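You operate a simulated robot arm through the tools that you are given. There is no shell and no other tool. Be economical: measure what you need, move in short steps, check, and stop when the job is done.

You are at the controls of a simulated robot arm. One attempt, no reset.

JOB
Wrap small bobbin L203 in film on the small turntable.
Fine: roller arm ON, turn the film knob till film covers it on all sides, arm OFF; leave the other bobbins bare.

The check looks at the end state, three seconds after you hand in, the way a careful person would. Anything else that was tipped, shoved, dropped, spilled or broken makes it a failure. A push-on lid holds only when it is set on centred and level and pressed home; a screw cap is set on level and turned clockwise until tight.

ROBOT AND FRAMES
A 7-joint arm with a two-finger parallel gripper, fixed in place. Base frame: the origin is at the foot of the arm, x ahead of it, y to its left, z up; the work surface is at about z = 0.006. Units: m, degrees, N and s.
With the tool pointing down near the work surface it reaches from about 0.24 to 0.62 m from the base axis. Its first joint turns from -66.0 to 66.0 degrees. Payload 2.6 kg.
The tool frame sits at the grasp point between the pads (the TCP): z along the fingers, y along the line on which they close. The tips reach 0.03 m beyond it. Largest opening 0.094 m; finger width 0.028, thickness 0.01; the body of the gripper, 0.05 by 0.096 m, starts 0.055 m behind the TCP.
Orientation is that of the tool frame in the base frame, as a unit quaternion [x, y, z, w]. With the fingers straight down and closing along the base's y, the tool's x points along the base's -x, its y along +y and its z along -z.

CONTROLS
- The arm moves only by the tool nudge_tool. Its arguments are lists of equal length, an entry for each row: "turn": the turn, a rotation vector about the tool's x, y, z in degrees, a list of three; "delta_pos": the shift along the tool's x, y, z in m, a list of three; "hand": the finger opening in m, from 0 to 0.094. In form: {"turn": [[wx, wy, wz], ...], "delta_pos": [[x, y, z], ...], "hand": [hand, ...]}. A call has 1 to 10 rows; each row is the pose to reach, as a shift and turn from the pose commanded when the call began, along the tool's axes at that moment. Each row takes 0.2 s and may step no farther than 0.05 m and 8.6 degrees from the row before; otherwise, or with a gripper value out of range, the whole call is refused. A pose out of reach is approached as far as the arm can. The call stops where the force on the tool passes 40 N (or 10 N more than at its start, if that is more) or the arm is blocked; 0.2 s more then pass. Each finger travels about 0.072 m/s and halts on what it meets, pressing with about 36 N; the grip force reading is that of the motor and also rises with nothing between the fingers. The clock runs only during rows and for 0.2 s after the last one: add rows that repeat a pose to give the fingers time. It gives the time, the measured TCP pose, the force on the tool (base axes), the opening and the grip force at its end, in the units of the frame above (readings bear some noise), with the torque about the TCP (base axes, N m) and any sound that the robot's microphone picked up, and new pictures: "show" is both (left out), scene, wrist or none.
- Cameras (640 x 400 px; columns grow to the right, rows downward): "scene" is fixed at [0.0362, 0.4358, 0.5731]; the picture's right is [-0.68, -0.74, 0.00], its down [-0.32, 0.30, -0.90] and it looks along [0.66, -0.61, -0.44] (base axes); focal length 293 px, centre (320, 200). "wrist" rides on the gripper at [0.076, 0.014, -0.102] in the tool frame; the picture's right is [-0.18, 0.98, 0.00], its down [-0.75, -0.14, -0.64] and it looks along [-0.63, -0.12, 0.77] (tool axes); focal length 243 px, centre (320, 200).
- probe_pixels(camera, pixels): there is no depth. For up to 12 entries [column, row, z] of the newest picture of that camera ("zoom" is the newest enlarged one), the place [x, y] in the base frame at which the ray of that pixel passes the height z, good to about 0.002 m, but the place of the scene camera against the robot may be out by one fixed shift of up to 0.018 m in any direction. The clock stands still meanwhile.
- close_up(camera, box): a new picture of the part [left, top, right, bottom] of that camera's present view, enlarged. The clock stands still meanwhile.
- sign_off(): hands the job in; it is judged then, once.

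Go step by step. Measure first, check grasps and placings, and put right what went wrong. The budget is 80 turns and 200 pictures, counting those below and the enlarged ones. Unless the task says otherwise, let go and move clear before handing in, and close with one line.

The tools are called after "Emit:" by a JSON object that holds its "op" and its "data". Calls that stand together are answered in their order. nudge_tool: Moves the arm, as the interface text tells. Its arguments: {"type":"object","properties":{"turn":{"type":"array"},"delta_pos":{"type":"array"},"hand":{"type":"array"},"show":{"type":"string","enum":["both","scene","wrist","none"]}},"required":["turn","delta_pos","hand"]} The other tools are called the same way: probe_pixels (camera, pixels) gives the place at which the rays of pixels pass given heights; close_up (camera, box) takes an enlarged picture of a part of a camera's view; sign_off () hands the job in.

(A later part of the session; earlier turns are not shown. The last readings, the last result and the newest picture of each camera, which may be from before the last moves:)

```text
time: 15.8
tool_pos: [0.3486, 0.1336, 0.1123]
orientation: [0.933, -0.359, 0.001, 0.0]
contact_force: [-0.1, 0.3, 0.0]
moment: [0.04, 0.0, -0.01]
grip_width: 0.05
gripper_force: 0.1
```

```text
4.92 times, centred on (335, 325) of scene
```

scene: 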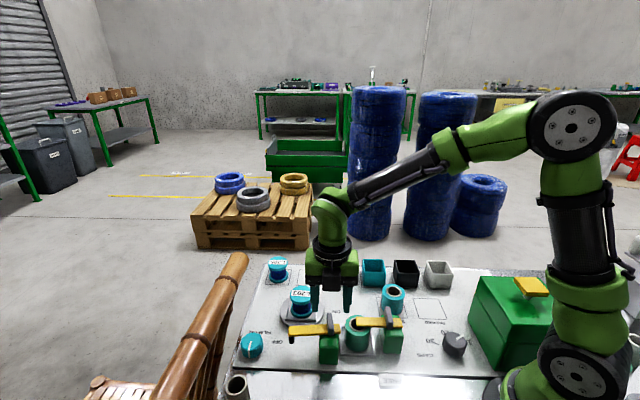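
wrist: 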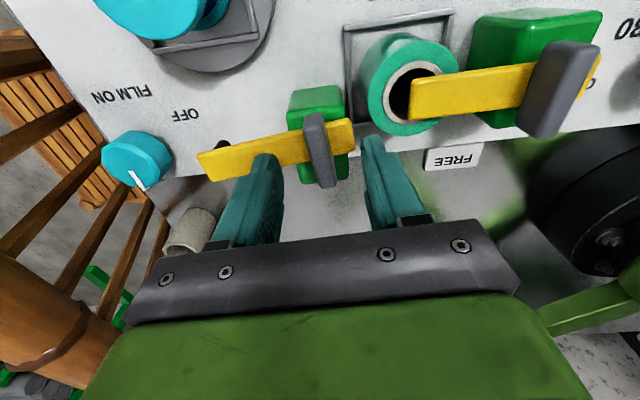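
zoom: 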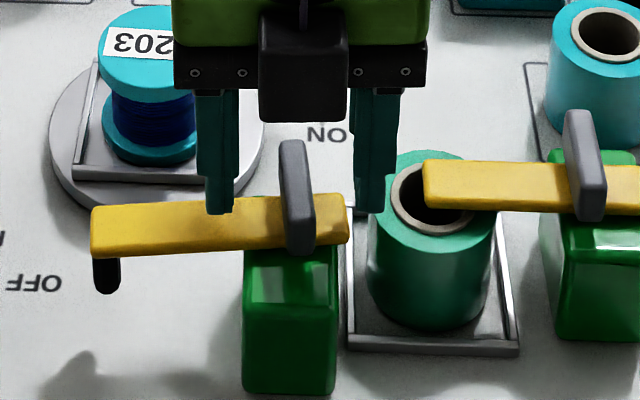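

The fingertips straddle the handle (tips at (270,155)/(372,140), handle at (320,150)), above the arm. Closing on it.

Emit:
{"op": "nudge_tool", "data": {"turn": [[0, 0, 0], [0, 0, 0], [0, 0, 0]], "delta_pos": [[0, 0, 0], [0, 0, 0], [0, 0, 0]], "hand": [0.03, 0.01, 0.008], "show": "wrist"}}

Emit:
{"op": "close_up", "data": {"camera": "scene", "box": [270, 285, 400, 365]}}

```text
time: 16.6
tool_pos: [0.347, 0.1327, 0.1119]
orientation: [0.933, -0.359, -0.002, 0.001]
contact_force: [-8.9, -6.4, 3.6]
moment: [-0.14, 0.2, 0.0]
grip_width: 0.0117
gripper_force: 39.9
```

wrist: 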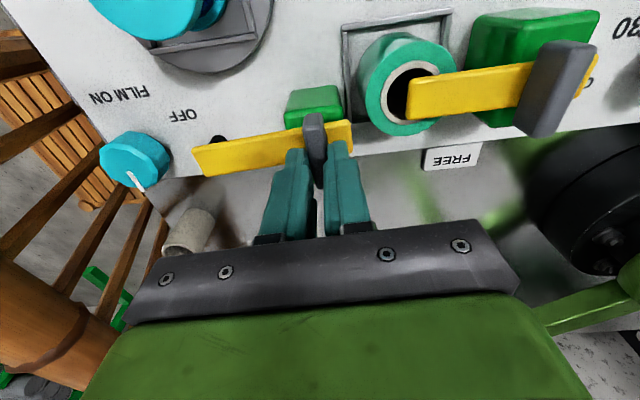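

```text
4.92 times, centred on (335, 325) of scene
```

zoom: 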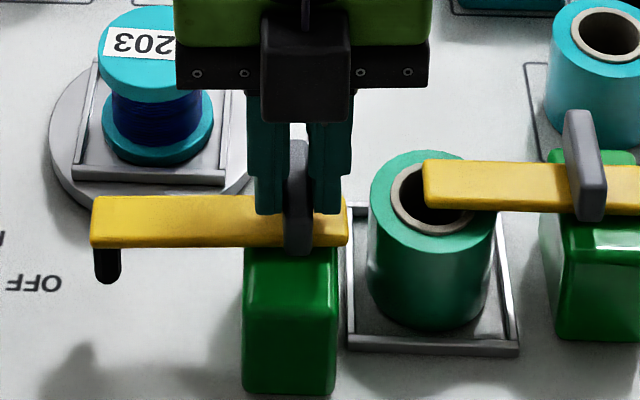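

Handle gripped (0.0117 m). Readings suggest it sits ~2 mm toward −row; compensate, and turn 16° toward ON (clockwise from above = +tool z) to test.

Emit:
{"op": "nudge_tool", "data": {"turn": [[0, 0, 0], [0, 0, 4], [0, 0, 8], [0, 0, 12], [0, 0, 16], [0, 0, 16]], "delta_pos": [[0, 0.002, 0], [0, 0.002, 0], [0, 0.002, 0], [0, 0.002, 0], [0, 0.002, 0], [0, 0.002, 0]], "hand": [0.008, 0.008, 0.008, 0.008, 0.008, 0.008], "show": "wrist"}}

Emit:
{"op": "close_up", "data": {"camera": "scene", "box": [250, 270, 410, 370]}}

```text
time: 17.6
tool_pos: [0.3489, 0.1344, 0.1114]
orientation: [0.896, -0.443, 0.002, -0.002]
contact_force: [1.9, -0.2, -2.2]
moment: [0.17, 0.17, 0.01]
grip_width: 0.0116
gripper_force: 44.6
stopped in row 4: the force on the tool passed its limit at 42 N (the readings are from after the stop); the commanded pose is now the measured one
```

wrist: 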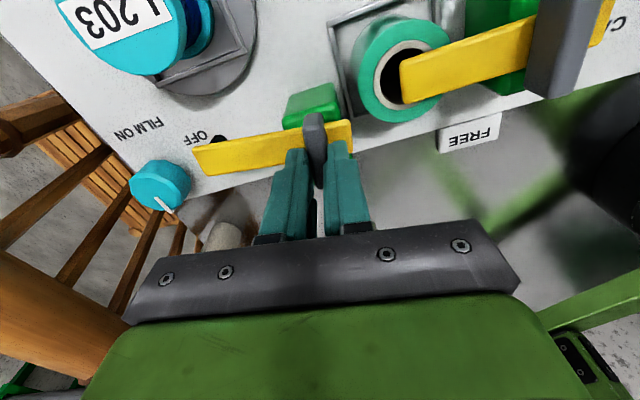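

```text
4.00 times, centred on (330, 320) of scene
```

zoom: 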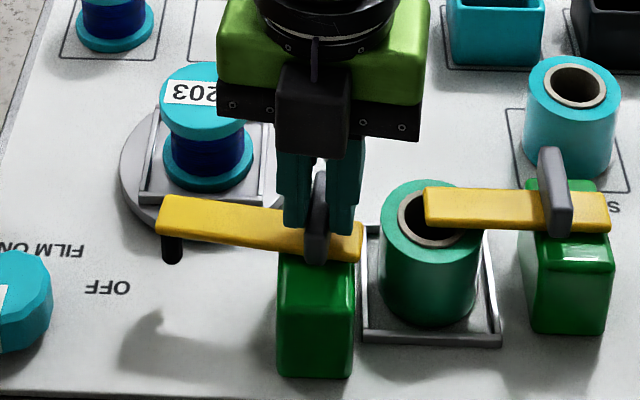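

The lever follows the gripper (≈10.5° so far), but the true pivot seems ~10 mm further along tool +x. Continue along an arc about that pivot.

Emit:
{"op": "nudge_tool", "data": {"turn": [[0, 0, 4], [0, 0, 8], [0, 0, 12], [0, 0, 12]], "delta_pos": [[0, -0.0007, 0], [0.0001, -0.0014, 0], [0.0002, -0.0021, 0], [0.0002, -0.0021, 0]], "hand": [0.008, 0.008, 0.008, 0.008], "show": "none"}}

Emit:
{"op": "close_up", "data": {"camera": "scene", "box": [250, 270, 410, 370]}}

```text
time: 18.6
tool_pos: [0.3482, 0.134, 0.1122]
orientation: [0.845, -0.535, -0.001, 0.0]
contact_force: [-15.3, -10.9, 15.0]
moment: [-1.1, 0.0, -0.03]
grip_width: 0.0118
gripper_force: 45.1
```

```text
4.00 times, centred on (330, 320) of scene
```

zoom: 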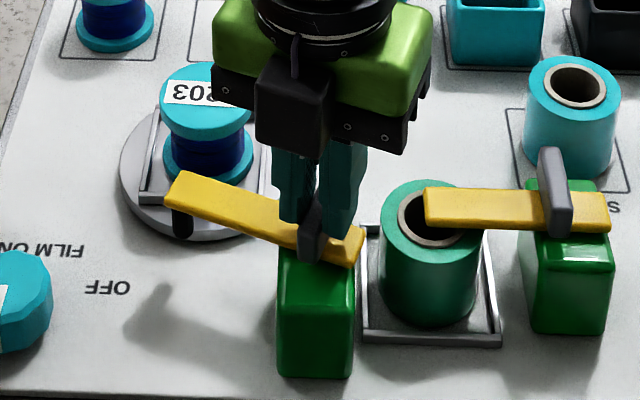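

Rotated ~22.6°; lateral force says the tool is now ~3 mm too far in +row, so the pivot is near the grip point. Relieve by shifting back and read forces.

Emit:
{"op": "nudge_tool", "data": {"turn": [[0, 0, 0], [0, 0, 0]], "delta_pos": [[0, 0.002, 0], [0, 0.003, 0]], "hand": [0.008, 0.008], "show": "none"}}

Emit:
{"op": "close_up", "data": {"camera": "wrist", "box": [160, 20, 440, 200]}}

```text
time: 19.2
tool_pos: [0.3482, 0.1342, 0.1124]
orientation: [0.846, -0.534, 0.002, -0.003]
contact_force: [9.9, -2.1, -2.9]
moment: [0.68, 0.38, 0.03]
grip_width: 0.0118
gripper_force: 45.1
```

```text
2.22 times, centred on (300, 110) of wrist
```

zoom: 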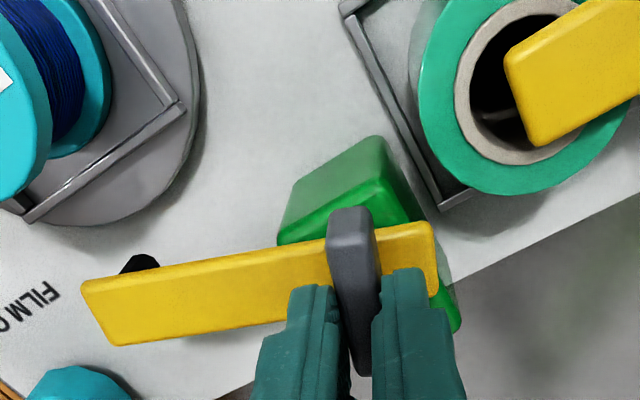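

Neutral is about 1 mm back; the grip point itself is the pivot. Rotate further in place, 16° at a time.

Emit:
{"op": "nudge_tool", "data": {"turn": [[0, 0, 4], [0, 0, 8], [0, 0, 12], [0, 0, 16], [0, 0, 20], [0, 0, 20]], "delta_pos": [[0, -0.001, 0], [0, -0.001, 0], [0, -0.001, 0], [0, -0.001, 0], [0, -0.001, 0], [0, -0.001, 0]], "hand": [0.008, 0.008, 0.008, 0.008, 0.008, 0.008], "show": "none"}}

Emit:
{"op": "close_up", "data": {"camera": "scene", "box": [250, 270, 410, 370]}}

```text
time: 20.6
tool_pos: [0.349, 0.135, 0.1114]
orientation: [0.74, -0.672, 0.001, -0.004]
contact_force: [27.0, 6.8, -21.4]
moment: [-0.85, -0.57, 0.11]
grip_width: 0.0117
gripper_force: 45.1
```

```text
4.00 times, centred on (330, 320) of scene
```

zoom: 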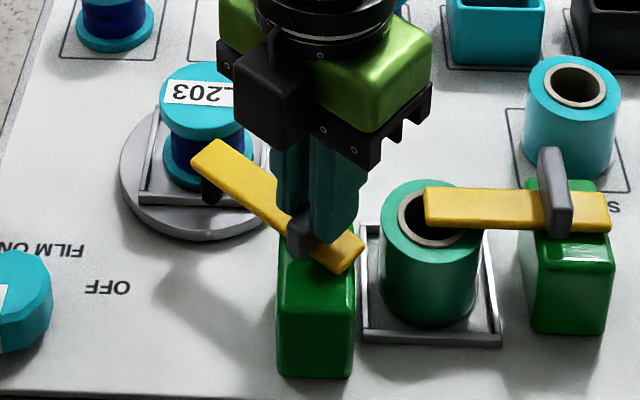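

Rotated ~42° in total; the arm tip now points almost at the bobbin, low torque. Lateral force 27 N built up, so I'll loosen the fingers to relieve and look.

Emit:
{"op": "nudge_tool", "data": {"turn": [[0, 0, 0], [0, 0, 0]], "delta_pos": [[0, 0, 0], [0, 0, 0]], "hand": [0.02, 0.022], "show": "wrist"}}

Emit:
{"op": "close_up", "data": {"camera": "wrist", "box": [160, 20, 440, 200]}}

Emit:
{"op": "close_up", "data": {"camera": "scene", "box": [270, 280, 366, 340]}}

```text
time: 21.2
tool_pos: [0.3467, 0.1334, 0.1111]
orientation: [0.739, -0.673, 0.0, 0.0]
contact_force: [0.2, 0.8, 0.6]
moment: [-0.04, -0.01, 0.01]
grip_width: 0.022
gripper_force: 0.0
```

wrist: 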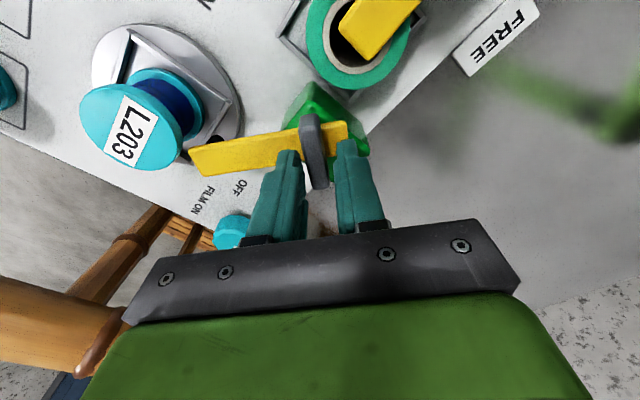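

```text
2.22 times, centred on (300, 110) of wrist
```

zoom: 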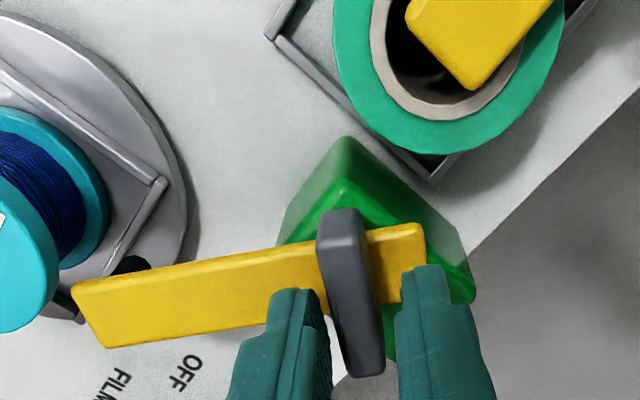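

```text
6.67 times, centred on (318, 310) of scene
```

zoom: 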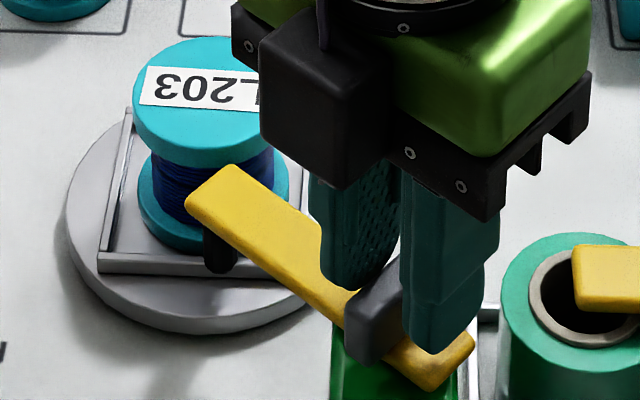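

The lever holds its place by friction and nothing is touching the bobbin. I'll recentre 2.5 mm, keep a slightly loose grip (0.0155), and continue turning.

Emit:
{"op": "nudge_tool", "data": {"turn": [[0, 0, 0], [0, 0, 4], [0, 0, 8], [0, 0, 12], [0, 0, 16], [0, 0, 20], [0, 0, 20]], "delta_pos": [[0, -0.002, 0], [0, -0.002, 0], [0, -0.002, 0], [0, -0.002, 0], [0, -0.002, 0], [0, -0.002, 0], [0, -0.002, 0]], "hand": [0.0155, 0.0155, 0.0155, 0.0155, 0.0155, 0.0155, 0.0155], "show": "none"}}

Emit:
{"op": "close_up", "data": {"camera": "scene", "box": [250, 270, 378, 350]}}

Emit:
{"op": "close_up", "data": {"camera": "wrist", "box": [100, 0, 420, 200]}}

```text
time: 22.8
tool_pos: [0.3504, 0.1342, 0.112]
orientation: [-0.611, 0.791, 0.001, 0.002]
contact_force: [0.2, 0.5, -0.5]
moment: [-0.04, -0.05, -0.01]
grip_width: 0.0157
gripper_force: 0.1
```

```text
5.00 times, centred on (314, 310) of scene
```

zoom: 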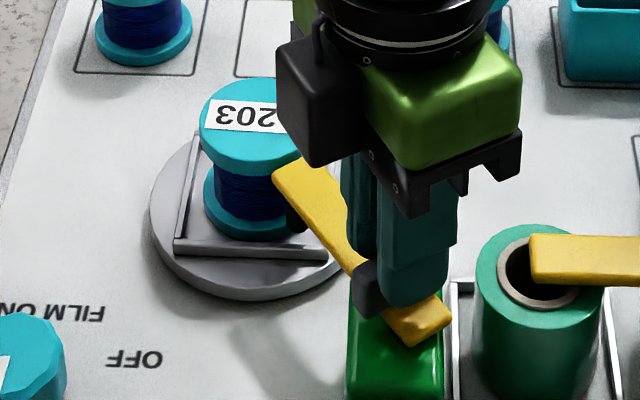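

```text
2.00 times, centred on (260, 100) of wrist
```

zoom: 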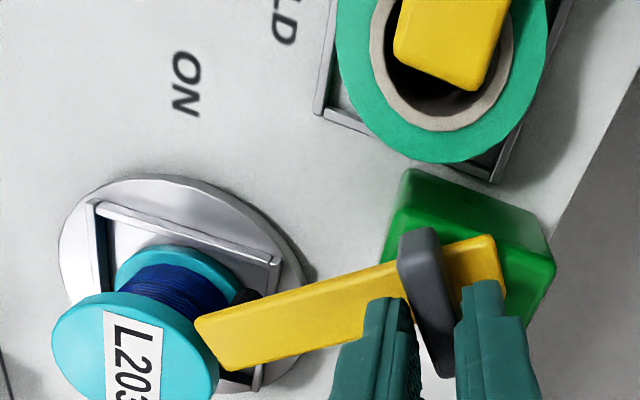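

Loose turning works, ~0 N; the roller is just beside the bobbin, which hasn't moved. Continue in small steps watching force.

Emit:
{"op": "nudge_tool", "data": {"turn": [[0, 0, 4], [0, 0, 8], [0, 0, 12], [0, 0, 16], [0, 0, 16]], "delta_pos": [[0, 0, 0], [0, 0, 0], [0, 0, 0], [0, 0, 0], [0, 0, 0]], "hand": [0.0155, 0.0155, 0.0155, 0.0155, 0.0155], "show": "none"}}

Emit:
{"op": "close_up", "data": {"camera": "scene", "box": [250, 270, 378, 350]}}

Emit:
{"op": "close_up", "data": {"camera": "wrist", "box": [100, 0, 420, 200]}}

```text
time: 24.0
tool_pos: [0.3504, 0.134, 0.1133]
orientation: [-0.498, 0.867, -0.001, 0.003]
contact_force: [13.8, 6.7, -15.5]
moment: [-0.62, -0.02, 2.16]
grip_width: 0.0229
gripper_force: 44.8
```

```text
5.00 times, centred on (314, 310) of scene
```

zoom: 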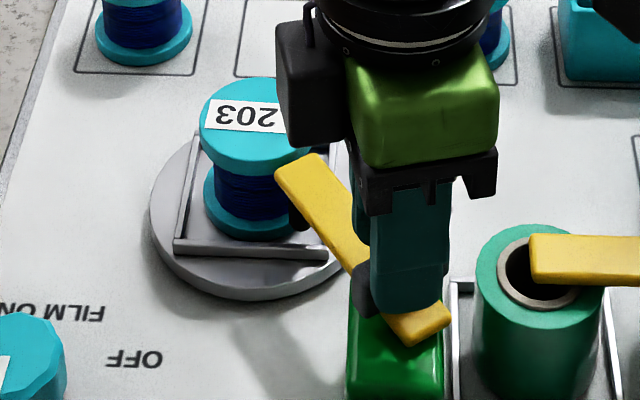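

```text
2.00 times, centred on (260, 100) of wrist
```

zoom: 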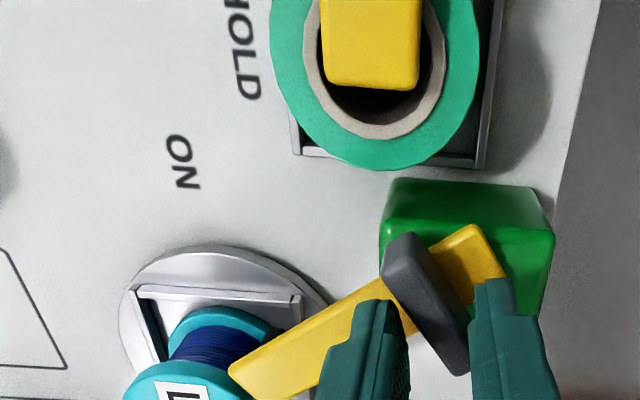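

The lever stopped hard (2.2 N·m) with the roller against/next to the bobbin, pointing straight at the table centre; bobbin unmoved. That's the ON stop. Back off, open and rise.

Emit:
{"op": "nudge_tool", "data": {"turn": [[0, 0, -6], [0, 0, -12], [0, 0, -12], [0, 0, -12], [0, 0, -12], [0, 0, -12], [0, 0, -12]], "delta_pos": [[0, 0, 0], [0, 0, 0], [0, 0, 0], [0, 0, 0], [0, 0, -0.03], [0, 0, -0.06], [0, 0, -0.09]], "hand": [0.02, 0.035, 0.04, 0.04, 0.04, 0.04, 0.04]}}

Emit:
{"op": "close_up", "data": {"camera": "scene", "box": [240, 270, 368, 350]}}

Emit:
{"op": "close_up", "data": {"camera": "wrist", "box": [140, 0, 400, 160]}}

```text
time: 25.6
tool_pos: [0.3511, 0.1335, 0.2035]
orientation: [-0.584, 0.811, 0.001, 0.002]
contact_force: [-0.5, 0.7, 0.1]
moment: [0.09, 0.0, -0.02]
grip_width: 0.0401
gripper_force: 0.0
```

scene: 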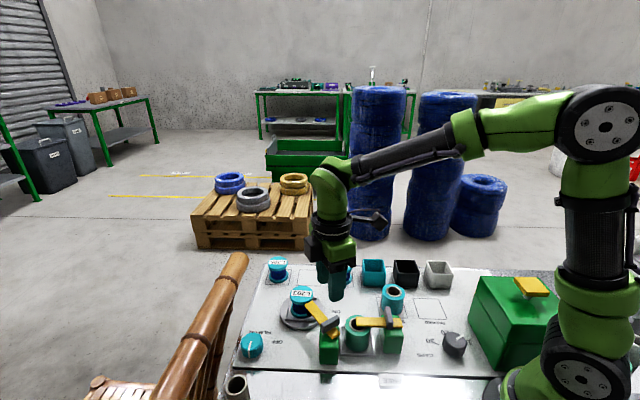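
wrist: 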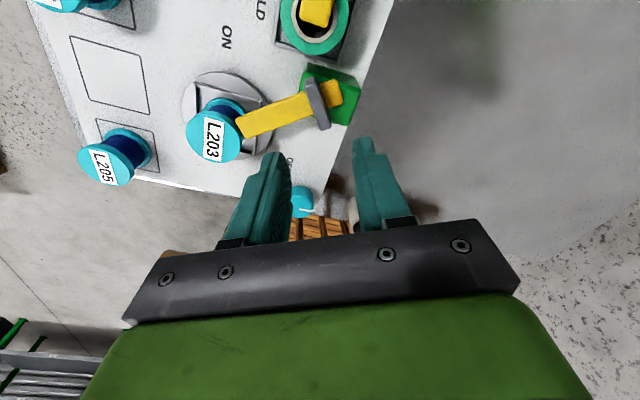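

```text
5.00 times, centred on (304, 310) of scene
```

zoom: 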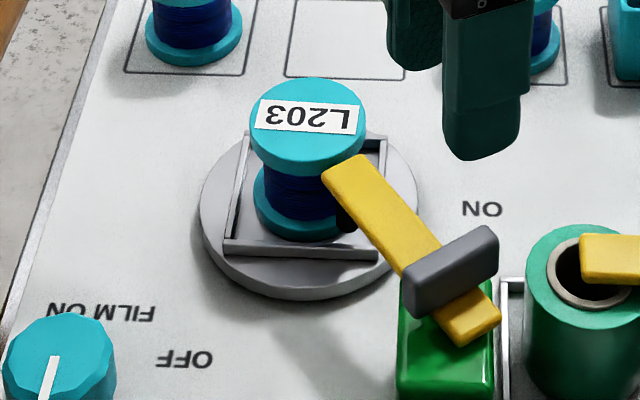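

```text
2.46 times, centred on (270, 80) of wrist
```

zoom: 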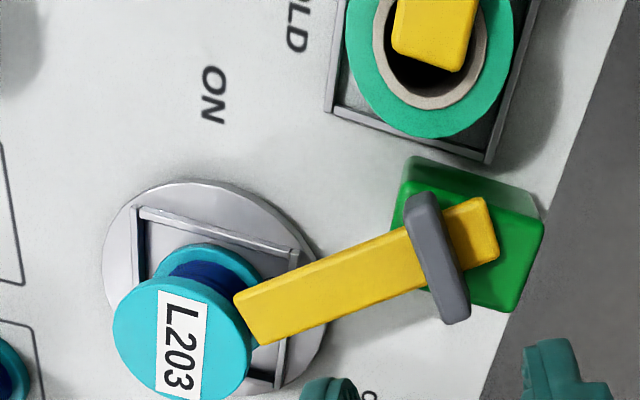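

The arm points at the table centre with the roller by the bobbin. Next is the film knob; first I must locate the bamboo rail near it. Probing knob and rail in the scene, then moving above the knob.

Emit:
{"op": "probe_pixels", "data": {"camera": "scene", "pixels": [[222, 312, 0.0], [222, 312, 0.1], [222, 312, 0.2], [222, 312, 0.3], [243, 258, 0.1], [243, 258, 0.2], [252, 338, 0.04]]}}

Emit:
{"op": "close_up", "data": {"camera": "scene", "box": [140, 240, 300, 400]}}

```text
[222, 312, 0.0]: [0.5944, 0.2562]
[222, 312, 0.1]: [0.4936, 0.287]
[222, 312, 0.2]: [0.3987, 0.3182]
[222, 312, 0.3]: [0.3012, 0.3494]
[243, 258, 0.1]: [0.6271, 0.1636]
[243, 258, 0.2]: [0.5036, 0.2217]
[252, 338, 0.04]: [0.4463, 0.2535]
```

```text
2.50 times, centred on (220, 320) of scene
```

zoom: 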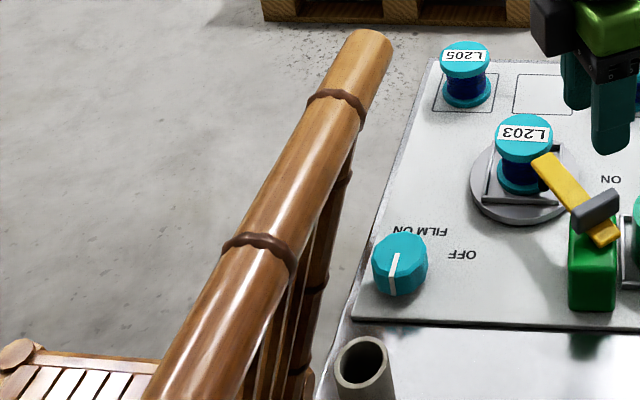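

Triangulation suggests the chair rail runs ~55 mm beyond the knob at z≈0.14, which limits gripper room. Move to a safe height for a better look at knob and rail.

Emit:
{"op": "nudge_tool", "data": {"turn": [[0, 0, 7], [0, 0, 14], [0, 0, 21], [0, 0, 29], [0, 0, 29]], "delta_pos": [[-0.025, -0.005, -0.01], [-0.05, -0.01, -0.02], [-0.075, -0.015, -0.03], [-0.098, -0.021, -0.04], [-0.098, -0.021, -0.04]], "hand": [0.06, 0.06, 0.06, 0.06, 0.06]}}

```text
time: 26.8
tool_pos: [0.3992, 0.2206, 0.2429]
orientation: [-0.361, 0.933, 0.0, 0.001]
contact_force: [0.1, 0.8, -0.5]
moment: [0.0, 0.02, -0.03]
grip_width: 0.0602
gripper_force: 0.0
```

scene: 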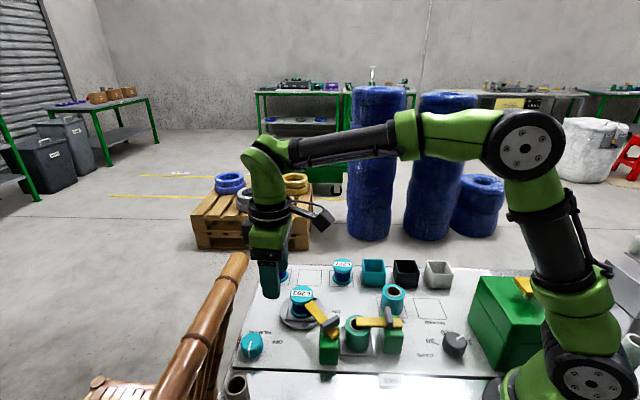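
wrist: 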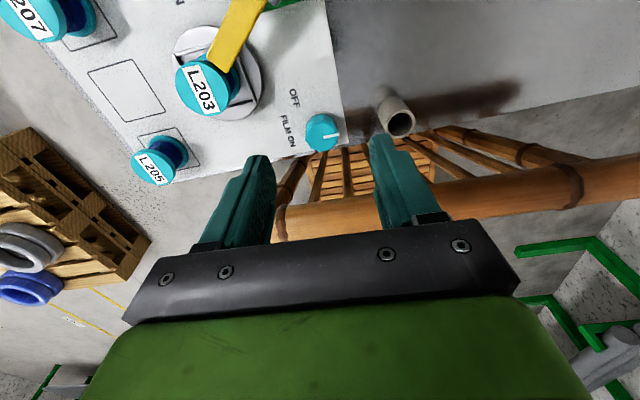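

The rail is at z≈0.146, inner side only ~30 mm beyond the knob axis, so I'll need to lean the gripper away. Measuring the knob carefully.

Emit:
{"op": "close_up", "data": {"camera": "wrist", "box": [270, 80, 430, 180]}}

Emit:
{"op": "close_up", "data": {"camera": "scene", "box": [220, 310, 300, 370]}}

Emit:
{"op": "probe_pixels", "data": {"camera": "wrist", "pixels": [[322, 133, 0.02], [322, 133, 0.035], [322, 133, 0.05], [305, 133, 0.035], [340, 133, 0.035]]}}

```text
4.00 times, centred on (350, 130) of wrist
```

zoom: 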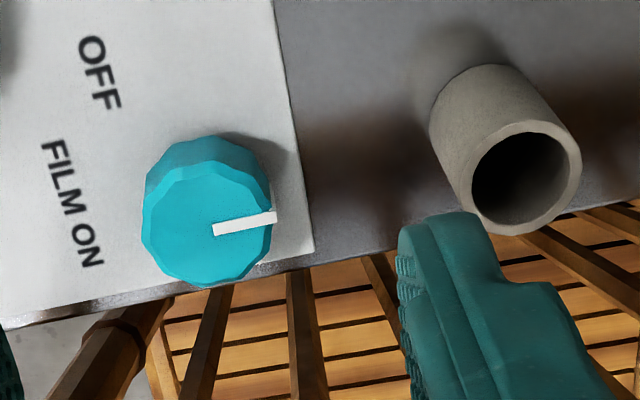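

```text
6.67 times, centred on (260, 340) of scene
```

zoom: 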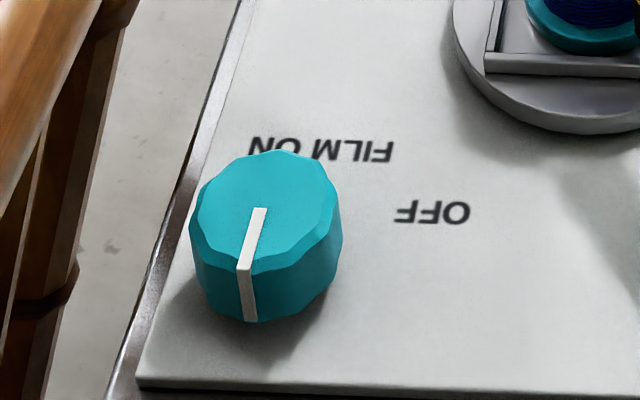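

```text
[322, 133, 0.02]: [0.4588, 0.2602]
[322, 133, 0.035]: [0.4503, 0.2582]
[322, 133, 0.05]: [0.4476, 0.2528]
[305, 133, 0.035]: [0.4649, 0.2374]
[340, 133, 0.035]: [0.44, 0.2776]
```

Knob axis ≈(0.452,0.2585), top z≈0.033, ∅≈0.044. Plan: lean the gripper 25° away from the rail with fingers closing along the rail direction. First tilt and move above the knob.

Emit:
{"op": "nudge_tool", "data": {"turn": [[0, -8.4, 0], [0, -16.8, 0], [0, -25, 0], [0, -25, 0]], "delta_pos": [[-0.019, -0.0025, 0.025], [-0.038, -0.005, 0.05], [-0.0556, -0.0075, 0.083], [-0.0556, -0.0075, 0.083]], "hand": [0.075, 0.075, 0.075, 0.075]}}

Emit:
{"op": "close_up", "data": {"camera": "scene", "box": [180, 230, 340, 370]}}

```text
time: 27.8
tool_pos: [0.4464, 0.252, 0.159]
orientation: [-0.353, 0.91, 0.08, 0.203]
contact_force: [-1.1, -0.3, 0.0]
moment: [0.0, -0.01, 0.03]
grip_width: 0.0752
gripper_force: 0.1
```

scene: 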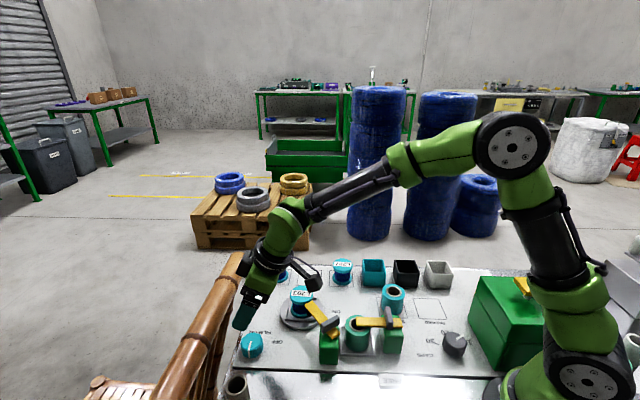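
wrist: 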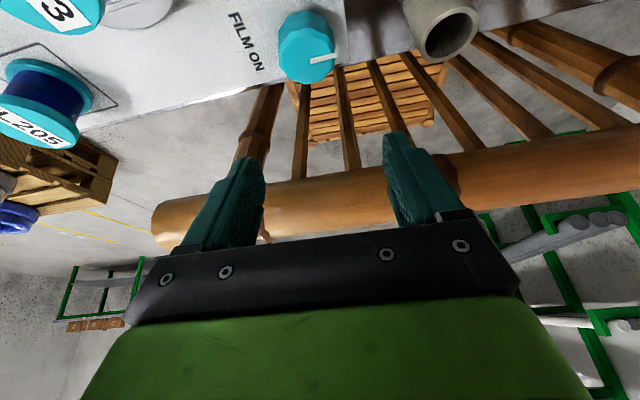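

```text
2.86 times, centred on (260, 300) of scene
```

zoom: 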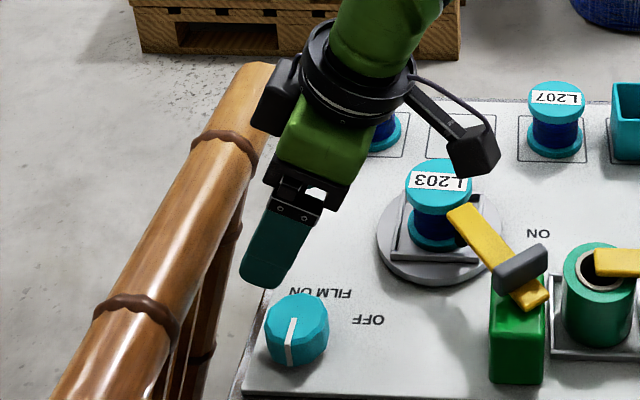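

The tilt looks fine with room from the rail. Re-measure the knob from here.

Emit:
{"op": "close_up", "data": {"camera": "wrist", "box": [250, 0, 370, 100]}}

Emit:
{"op": "probe_pixels", "data": {"camera": "wrist", "pixels": [[306, 53, 0.03], [306, 53, 0.035], [278, 50, 0.03], [335, 50, 0.03]]}}

```text
4.00 times, centred on (310, 50) of wrist
```

zoom: 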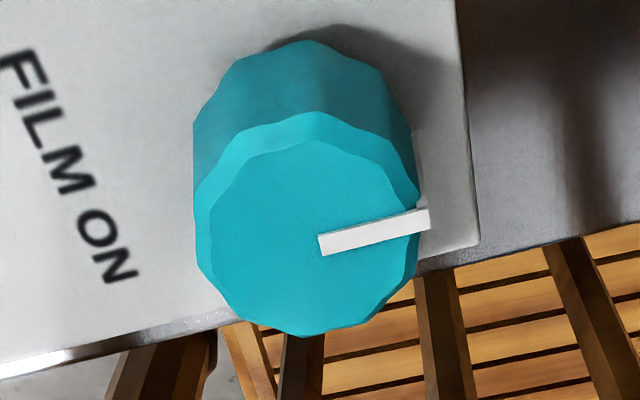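

```text
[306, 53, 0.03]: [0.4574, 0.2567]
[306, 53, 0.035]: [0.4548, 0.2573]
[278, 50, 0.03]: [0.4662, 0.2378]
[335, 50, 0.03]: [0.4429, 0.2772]
```

Position agrees with my estimate. Descend vertically (0.11 m) around the knob in small rows.

Emit:
{"op": "nudge_tool", "data": {"turn": [[0, 0, 0], [0, 0, 0], [0, 0, 0], [0, 0, 0]], "delta_pos": [[0.0127, 0, 0.0272], [0.0254, 0, 0.0544], [0.0338, 0, 0.0725], [0.0338, 0, 0.0725]], "hand": [0.075, 0.075, 0.075, 0.075]}}

Emit:
{"op": "close_up", "data": {"camera": "scene", "box": [180, 260, 340, 370]}}

```text
time: 28.8
tool_pos: [0.4469, 0.2506, 0.079]
orientation: [-0.353, 0.91, 0.079, 0.203]
contact_force: [-0.4, 0.7, 0.1]
moment: [-0.01, -0.01, 0.02]
grip_width: 0.0749
gripper_force: 0.0
```

scene: 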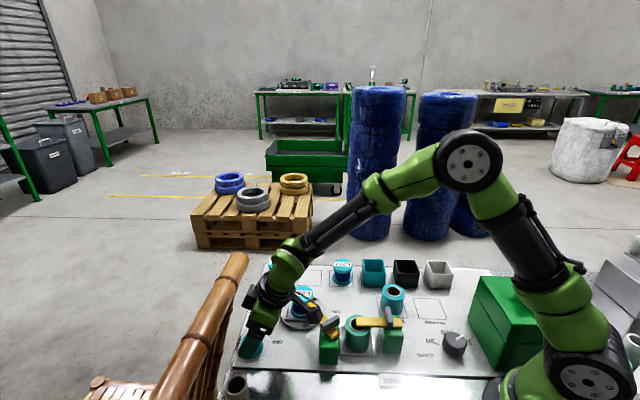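
wrist: 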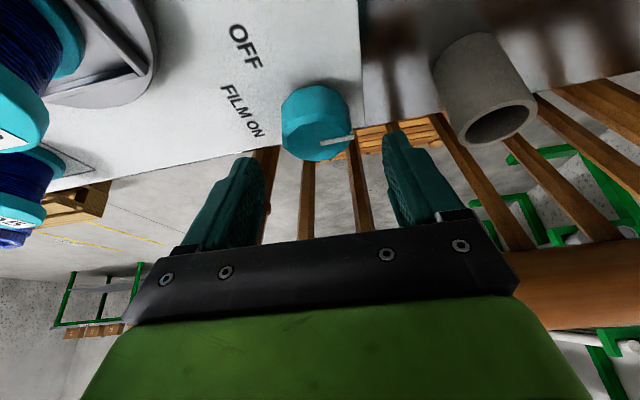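

```text
3.64 times, centred on (260, 315) of scene
```

zoom: 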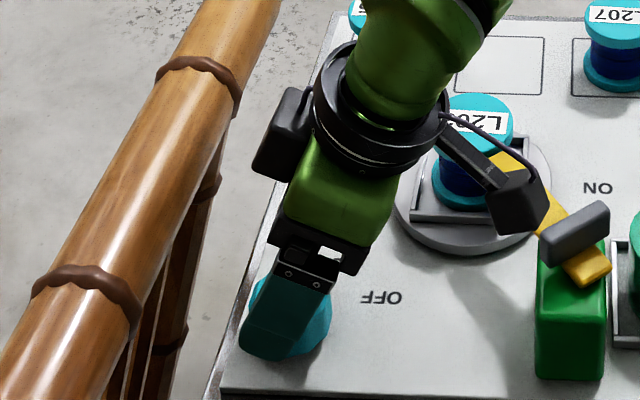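

The wrist camera housing gets near the lever handle; reducing the lean to 20° gives clearance on both sides. Lower to the knob with that lean.

Emit:
{"op": "nudge_tool", "data": {"turn": [[0, 5, 0], [0, 5, 0], [0, 5, 0], [0, 5, 0]], "delta_pos": [[-0.0018, 0.0014, 0.0008], [0.0045, 0.0014, 0.014], [0.0109, 0.0014, 0.028], [0.0109, 0.0014, 0.028]], "hand": [0.075, 0.075, 0.075, 0.075]}}

Emit:
{"op": "close_up", "data": {"camera": "scene", "box": [200, 270, 360, 370]}}

Emit:
{"op": "close_up", "data": {"camera": "wrist", "box": [220, 80, 440, 220]}}

```text
time: 29.8
tool_pos: [0.4458, 0.254, 0.0505]
orientation: [-0.356, 0.918, 0.064, 0.163]
contact_force: [-0.3, -0.2, 0.2]
moment: [0.0, -0.01, 0.02]
grip_width: 0.0753
gripper_force: 0.0
```

scene: 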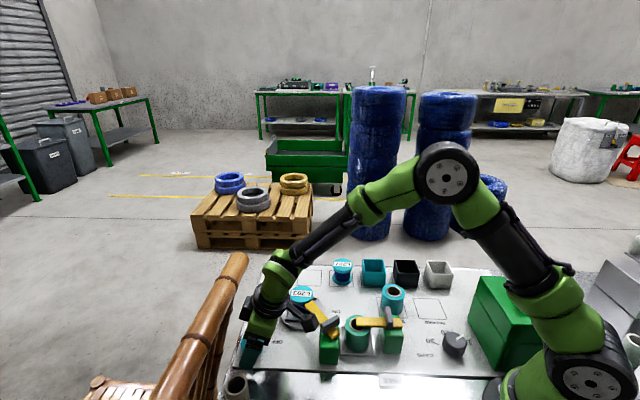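
wrist: 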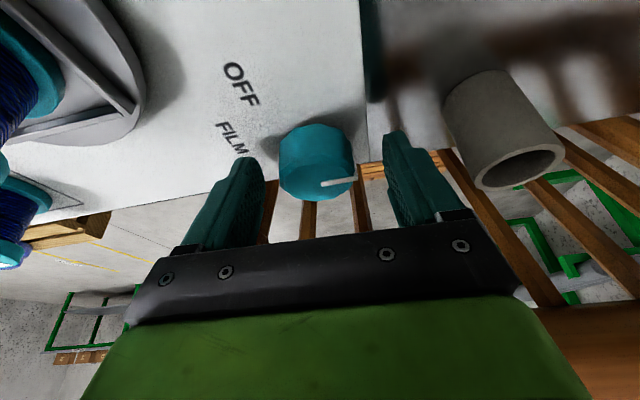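

```text
4.00 times, centred on (280, 320) of scene
```

zoom: 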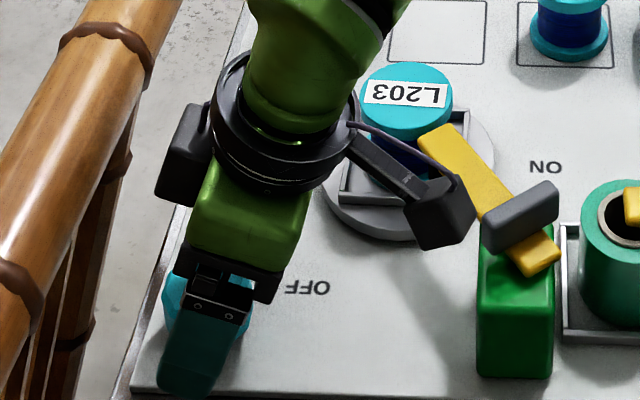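

```text
2.86 times, centred on (330, 150) of wrist
```

zoom: 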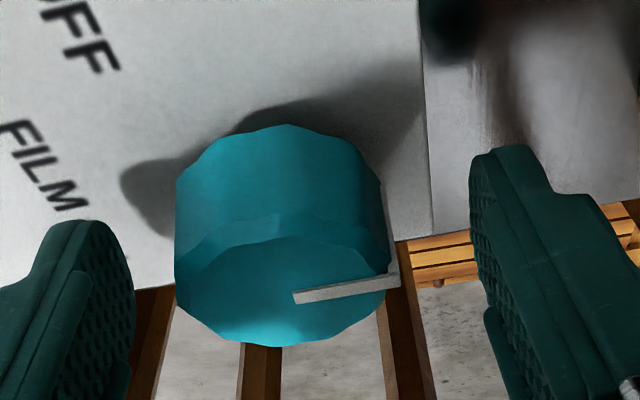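

The knob sits between the fingers (zoom 175–390 vs gap 135–475). Close on it.

Emit:
{"op": "nudge_tool", "data": {"turn": [[0, 0, 0], [0, 0, 0], [0, 0, 0]], "delta_pos": [[0, -0.001, 0], [0, -0.001, 0], [0, -0.001, 0]], "hand": [0.055, 0.04, 0.035], "show": "none"}}

Emit:
{"op": "close_up", "data": {"camera": "wrist", "box": [220, 80, 440, 220]}}

```text
time: 30.6
tool_pos: [0.4503, 0.2515, 0.0498]
orientation: [-0.356, 0.918, 0.062, 0.164]
contact_force: [6.5, -5.5, -2.8]
moment: [0.02, 0.03, -0.05]
grip_width: 0.0439
gripper_force: 45.1
```

```text
2.86 times, centred on (330, 150) of wrist
```

zoom: 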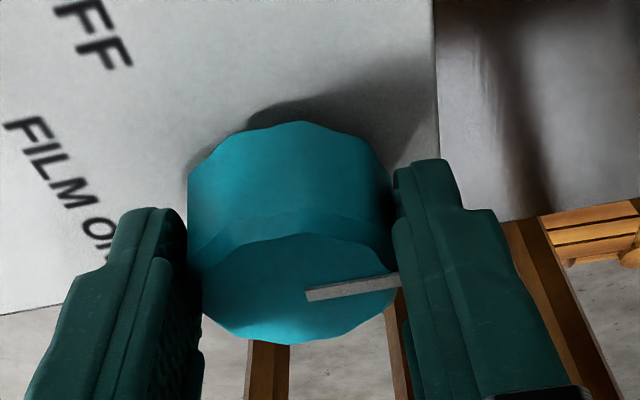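

Knob gripped (0.0439), small sideways offset. Test turn: 20° clockwise about the vertical axis through the knob.

Emit:
{"op": "nudge_tool", "data": {"turn": [[0, 0, 0], [1.71, 0, 4.7], [3.42, 0, 9.4], [5.13, 0, 14.1], [6.84, 0, 18.8], [6.84, 0, 18.8]], "delta_pos": [[0, -0.0015, 0], [0, -0.0009, 0], [-0.0001, -0.0003, 0], [-0.0002, 0.0004, 0.0001], [-0.0004, 0.001, 0.0001], [-0.0004, 0.001, 0.0001]], "hand": [0.035, 0.035, 0.035, 0.035, 0.035, 0.035], "show": "wrist"}}

Emit:
{"op": "close_up", "data": {"camera": "scene", "box": [210, 270, 370, 370]}}

```text
time: 32.0
tool_pos: [0.4471, 0.2548, 0.0501]
orientation: [-0.19, 0.966, 0.036, 0.171]
contact_force: [-10.1, -8.5, 10.5]
moment: [-0.26, -0.55, -0.04]
grip_width: 0.0438
gripper_force: 44.6
```

wrist: 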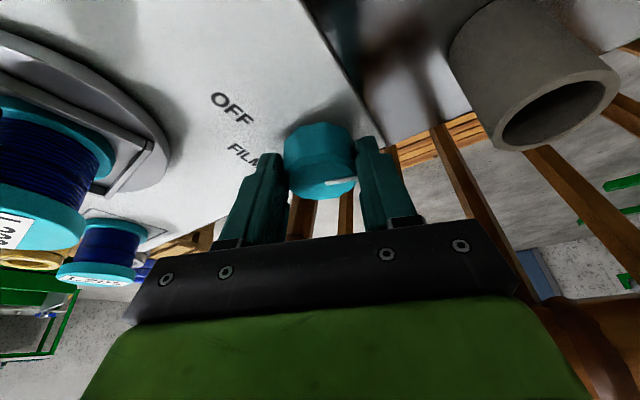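

```text
4.00 times, centred on (290, 320) of scene
```

zoom: 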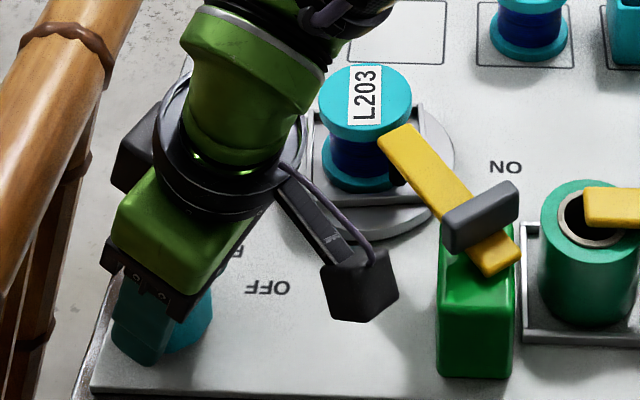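

L203's label has turned ~90°: the turntable moves with the knob. Check for film and whether the table keeps moving.

Emit:
{"op": "nudge_tool", "data": {"turn": [[0, 0, 0]], "delta_pos": [[0, 0, 0]], "hand": [0.035], "show": "none"}}

Emit:
{"op": "close_up", "data": {"camera": "scene", "box": [280, 280, 344, 330]}}

```text
time: 32.4
tool_pos: [0.4472, 0.2551, 0.0506]
orientation: [-0.19, 0.966, 0.034, 0.171]
contact_force: [-10.2, -8.9, 10.7]
moment: [-0.07, -0.16, -0.03]
grip_width: 0.0441
gripper_force: 44.8
```

```text
8.00 times, centred on (312, 305) of scene
```

zoom: 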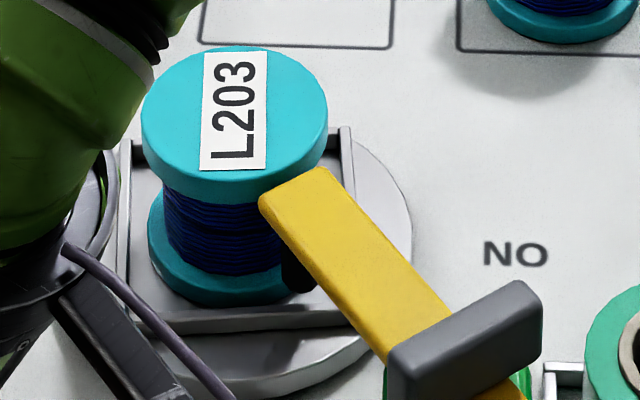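

The table holds still when the knob does (≈4.5:1 ratio). No film is clearly visible yet; turn a further 24° clockwise and compare.

Emit:
{"op": "nudge_tool", "data": {"turn": [[1.71, 0, 4.7], [3.42, 0, 9.4], [5.13, 0, 14.1], [6.84, 0, 18.8], [8.2, 0, 22.6], [8.2, 0, 22.6]], "delta_pos": [[0, 0.0006, 0], [-0.0001, 0.0012, 0], [-0.0002, 0.0019, 0.0001], [-0.0004, 0.0025, 0.0001], [-0.0006, 0.0029, 0.0002], [-0.0006, 0.0029, 0.0002]], "hand": [0.035, 0.035, 0.035, 0.035, 0.035, 0.035], "show": "wrist"}}

Emit:
{"op": "close_up", "data": {"camera": "scene", "box": [260, 270, 356, 330]}}

```text
time: 33.8
tool_pos: [0.4462, 0.2582, 0.05]
orientation: [0.014, 0.985, -0.001, 0.173]
contact_force: [-24.1, -6.4, 16.3]
moment: [-0.25, -0.15, -0.08]
grip_width: 0.044
gripper_force: 44.6
```

wrist: 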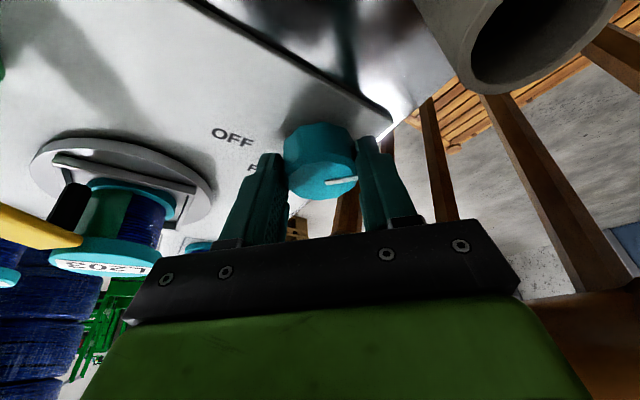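

```text
6.67 times, centred on (308, 300) of scene
```

zoom: 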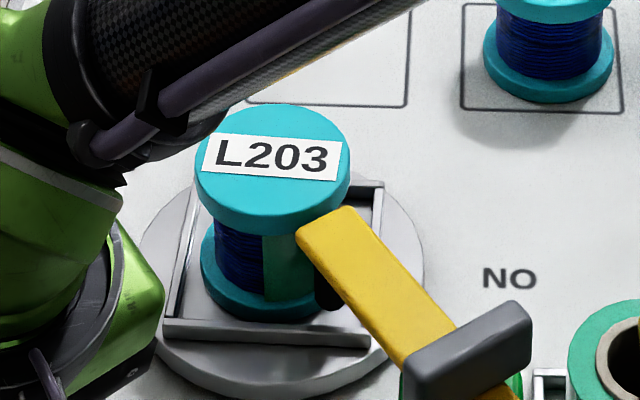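

Green film is now appearing on the bobbin next to the roller (zoom (290,270)) — it works. I'm at the end of the stroke, so open, swing back counter-clockwise around the knob, and regrip.

Emit:
{"op": "nudge_tool", "data": {"turn": [[0, 0, 0], [0, 0, 0], [-2.87, 0, -7.9], [-5.75, 0, -15.8], [-8.62, 0, -23.7], [-11.5, 0, -31.6], [-14.4, 0, -39.5], [-17.2, 0, -47.4], [-20.1, 0, -55.3], [-23.0, 0, -63.2]], "delta_pos": [[0, 0, 0], [0, 0, 0], [-0.0001, -0.0012, 0], [-0.0003, -0.0024, 0.0001], [-0.0008, -0.0035, 0.0003], [-0.0013, -0.0045, 0.0004], [-0.002, -0.0055, 0.0007], [-0.0028, -0.0063, 0.001], [-0.0037, -0.007, 0.0014], [-0.0047, -0.0075, 0.0017]], "hand": [0.06, 0.075, 0.075, 0.075, 0.075, 0.075, 0.075, 0.075, 0.075, 0.075], "show": "wrist"}}

Emit:
{"op": "close_up", "data": {"camera": "scene", "box": [210, 270, 370, 370]}}

```text
time: 36.0
tool_pos: [0.4521, 0.2502, 0.0493]
orientation: [-0.536, 0.826, 0.094, 0.147]
contact_force: [-0.7, 0.5, 0.7]
moment: [-0.01, 0.0, -0.02]
grip_width: 0.0753
gripper_force: 0.0
```

wrist: 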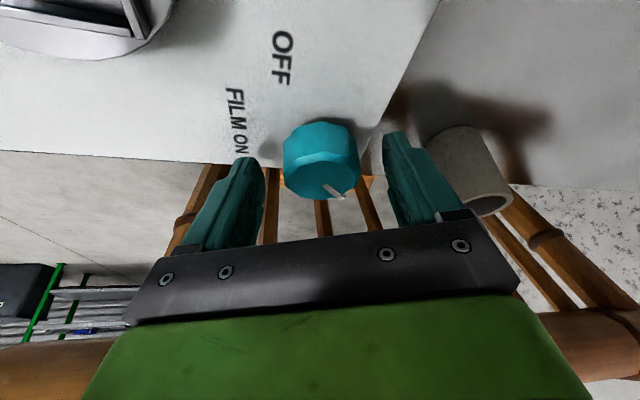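

```text
4.00 times, centred on (290, 320) of scene
```

zoom: 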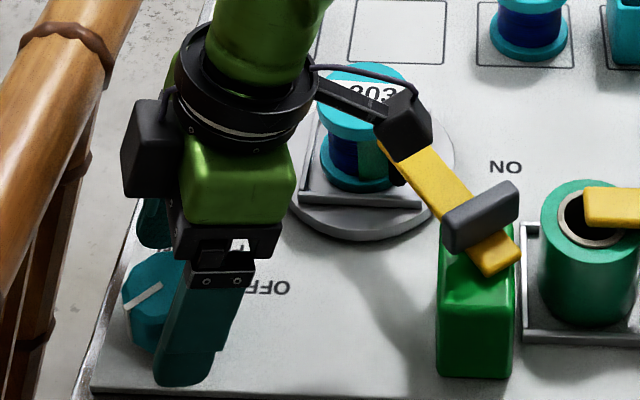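

Knob centred in the gap (283–360 vs 262–385). Close and do a 64° clockwise stroke.

Emit:
{"op": "nudge_tool", "data": {"turn": [[0, 0, 0], [0, 0, 0], [2.74, 0, 7.52], [5.47, 0, 15.04], [8.21, 0, 22.55], [10.94, 0, 30.07], [13.68, 0, 37.6], [16.4, 0, 45.1], [19.15, 0, 52.6], [21.9, 0, 60.1]], "delta_pos": [[0, 0, 0], [0, 0, 0], [-0.0001, 0.0012, 0], [-0.0003, 0.0025, 0.0001], [-0.0007, 0.0036, 0.0003], [-0.0013, 0.0047, 0.0005], [-0.002, 0.0057, 0.0007], [-0.0028, 0.0066, 0.001], [-0.0037, 0.0074, 0.0013], [-0.0047, 0.008, 0.0017]], "hand": [0.05, 0.035, 0.035, 0.035, 0.035, 0.035, 0.035, 0.035, 0.035, 0.035], "show": "wrist"}}

Emit:
{"op": "close_up", "data": {"camera": "scene", "box": [260, 270, 356, 330]}}

```text
time: 38.2
tool_pos: [0.4467, 0.2585, 0.0491]
orientation: [-0.014, 0.985, 0.003, 0.174]
contact_force: [15.0, 9.9, -16.3]
moment: [-0.85, -0.42, 0.09]
grip_width: 0.0446
gripper_force: 45.4
```

wrist: 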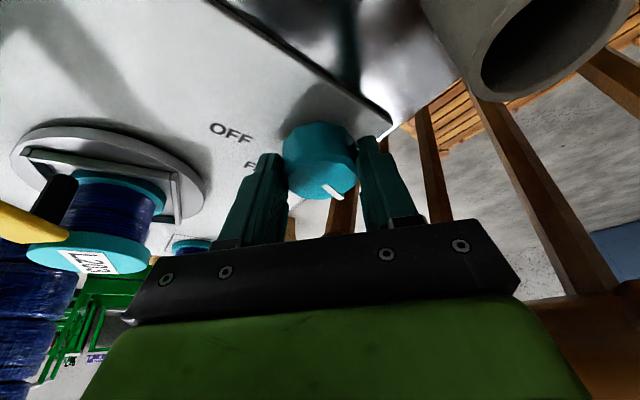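

```text
6.67 times, centred on (308, 300) of scene
```

zoom: 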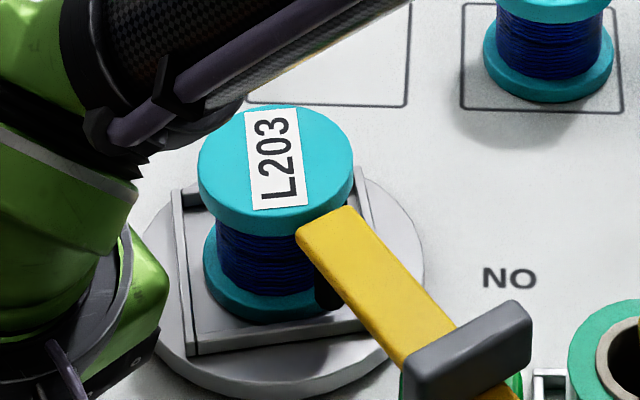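

The table turned another ~250°, but the side now next to the roller is bare — that stroke was fast (8°/row), whereas the film appeared during the slow end of the previous stroke. I'll swing back, regrip, and turn more slowly.

Emit:
{"op": "nudge_tool", "data": {"turn": [[0, 0, 0], [0, 0, 0], [-2.87, 0, -7.9], [-5.75, 0, -15.8], [-8.62, 0, -23.7], [-11.5, 0, -31.6], [-14.4, 0, -39.5], [-17.2, 0, -47.4], [-20.1, 0, -55.3], [-23.0, 0, -63.2]], "delta_pos": [[0, 0, 0], [0, 0, 0], [-0.0001, -0.0011, 0.0003], [-0.0004, -0.0021, 0.0006], [-0.0009, -0.003, 0.001], [-0.0015, -0.0038, 0.0014], [-0.0023, -0.0045, 0.0019], [-0.0033, -0.0051, 0.0025], [-0.0044, -0.0056, 0.003], [-0.0056, -0.0059, 0.0036]], "hand": [0.06, 0.075, 0.075, 0.075, 0.075, 0.075, 0.075, 0.075, 0.075, 0.075], "show": "wrist"}}

Emit:
{"op": "close_up", "data": {"camera": "scene", "box": [250, 270, 346, 330]}}

```text
time: 40.4
tool_pos: [0.4537, 0.2517, 0.0482]
orientation: [-0.559, 0.811, 0.099, 0.145]
contact_force: [-0.2, 0.6, 0.1]
moment: [-0.03, -0.02, -0.01]
grip_width: 0.0751
gripper_force: 0.1
```

wrist: 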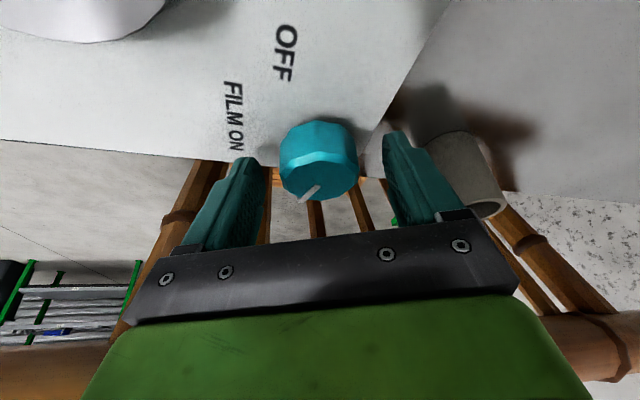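

```text
6.67 times, centred on (298, 300) of scene
```

zoom: 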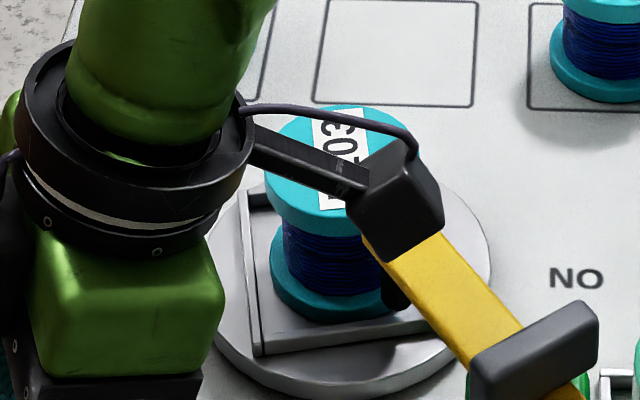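

Regrip and turn slowly (2.5° per row) for 20°, watching for film.

Emit:
{"op": "nudge_tool", "data": {"turn": [[0, 0, 0], [0, 0, 0], [0.855, 0, 2.35], [1.71, 0, 4.7], [2.57, 0, 7.05], [3.42, 0, 9.4], [4.28, 0, 11.75], [5.13, 0, 14.1], [5.99, 0, 16.45], [6.84, 0, 18.8]], "delta_pos": [[0, 0, 0], [0, 0, 0], [0, 0.0003, 0], [0, 0.0006, 0], [-0.0001, 0.0009, 0], [-0.0001, 0.0012, 0], [-0.0002, 0.0015, 0.0001], [-0.0002, 0.0018, 0.0001], [-0.0003, 0.0021, 0.0001], [-0.0004, 0.0024, 0.0001]], "hand": [0.05, 0.035, 0.035, 0.035, 0.035, 0.035, 0.035, 0.035, 0.035, 0.035], "show": "none"}}

Emit:
{"op": "close_up", "data": {"camera": "scene", "box": [260, 270, 356, 330]}}

```text
time: 42.6
tool_pos: [0.4522, 0.2528, 0.0472]
orientation: [-0.407, 0.896, 0.073, 0.159]
contact_force: [18.6, 10.0, -20.2]
moment: [-0.33, 0.27, -0.07]
grip_width: 0.044
gripper_force: 45.4
```

```text
6.67 times, centred on (308, 300) of scene
```

zoom: 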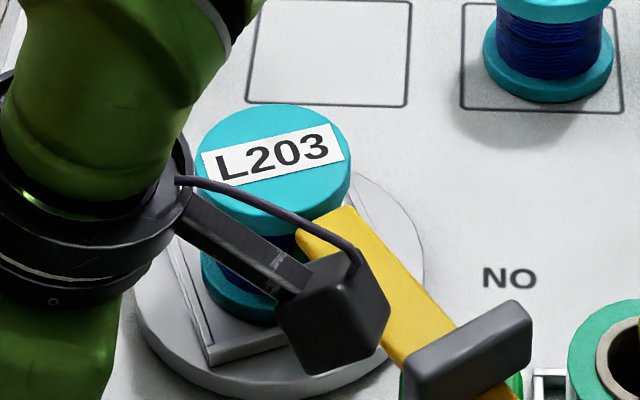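

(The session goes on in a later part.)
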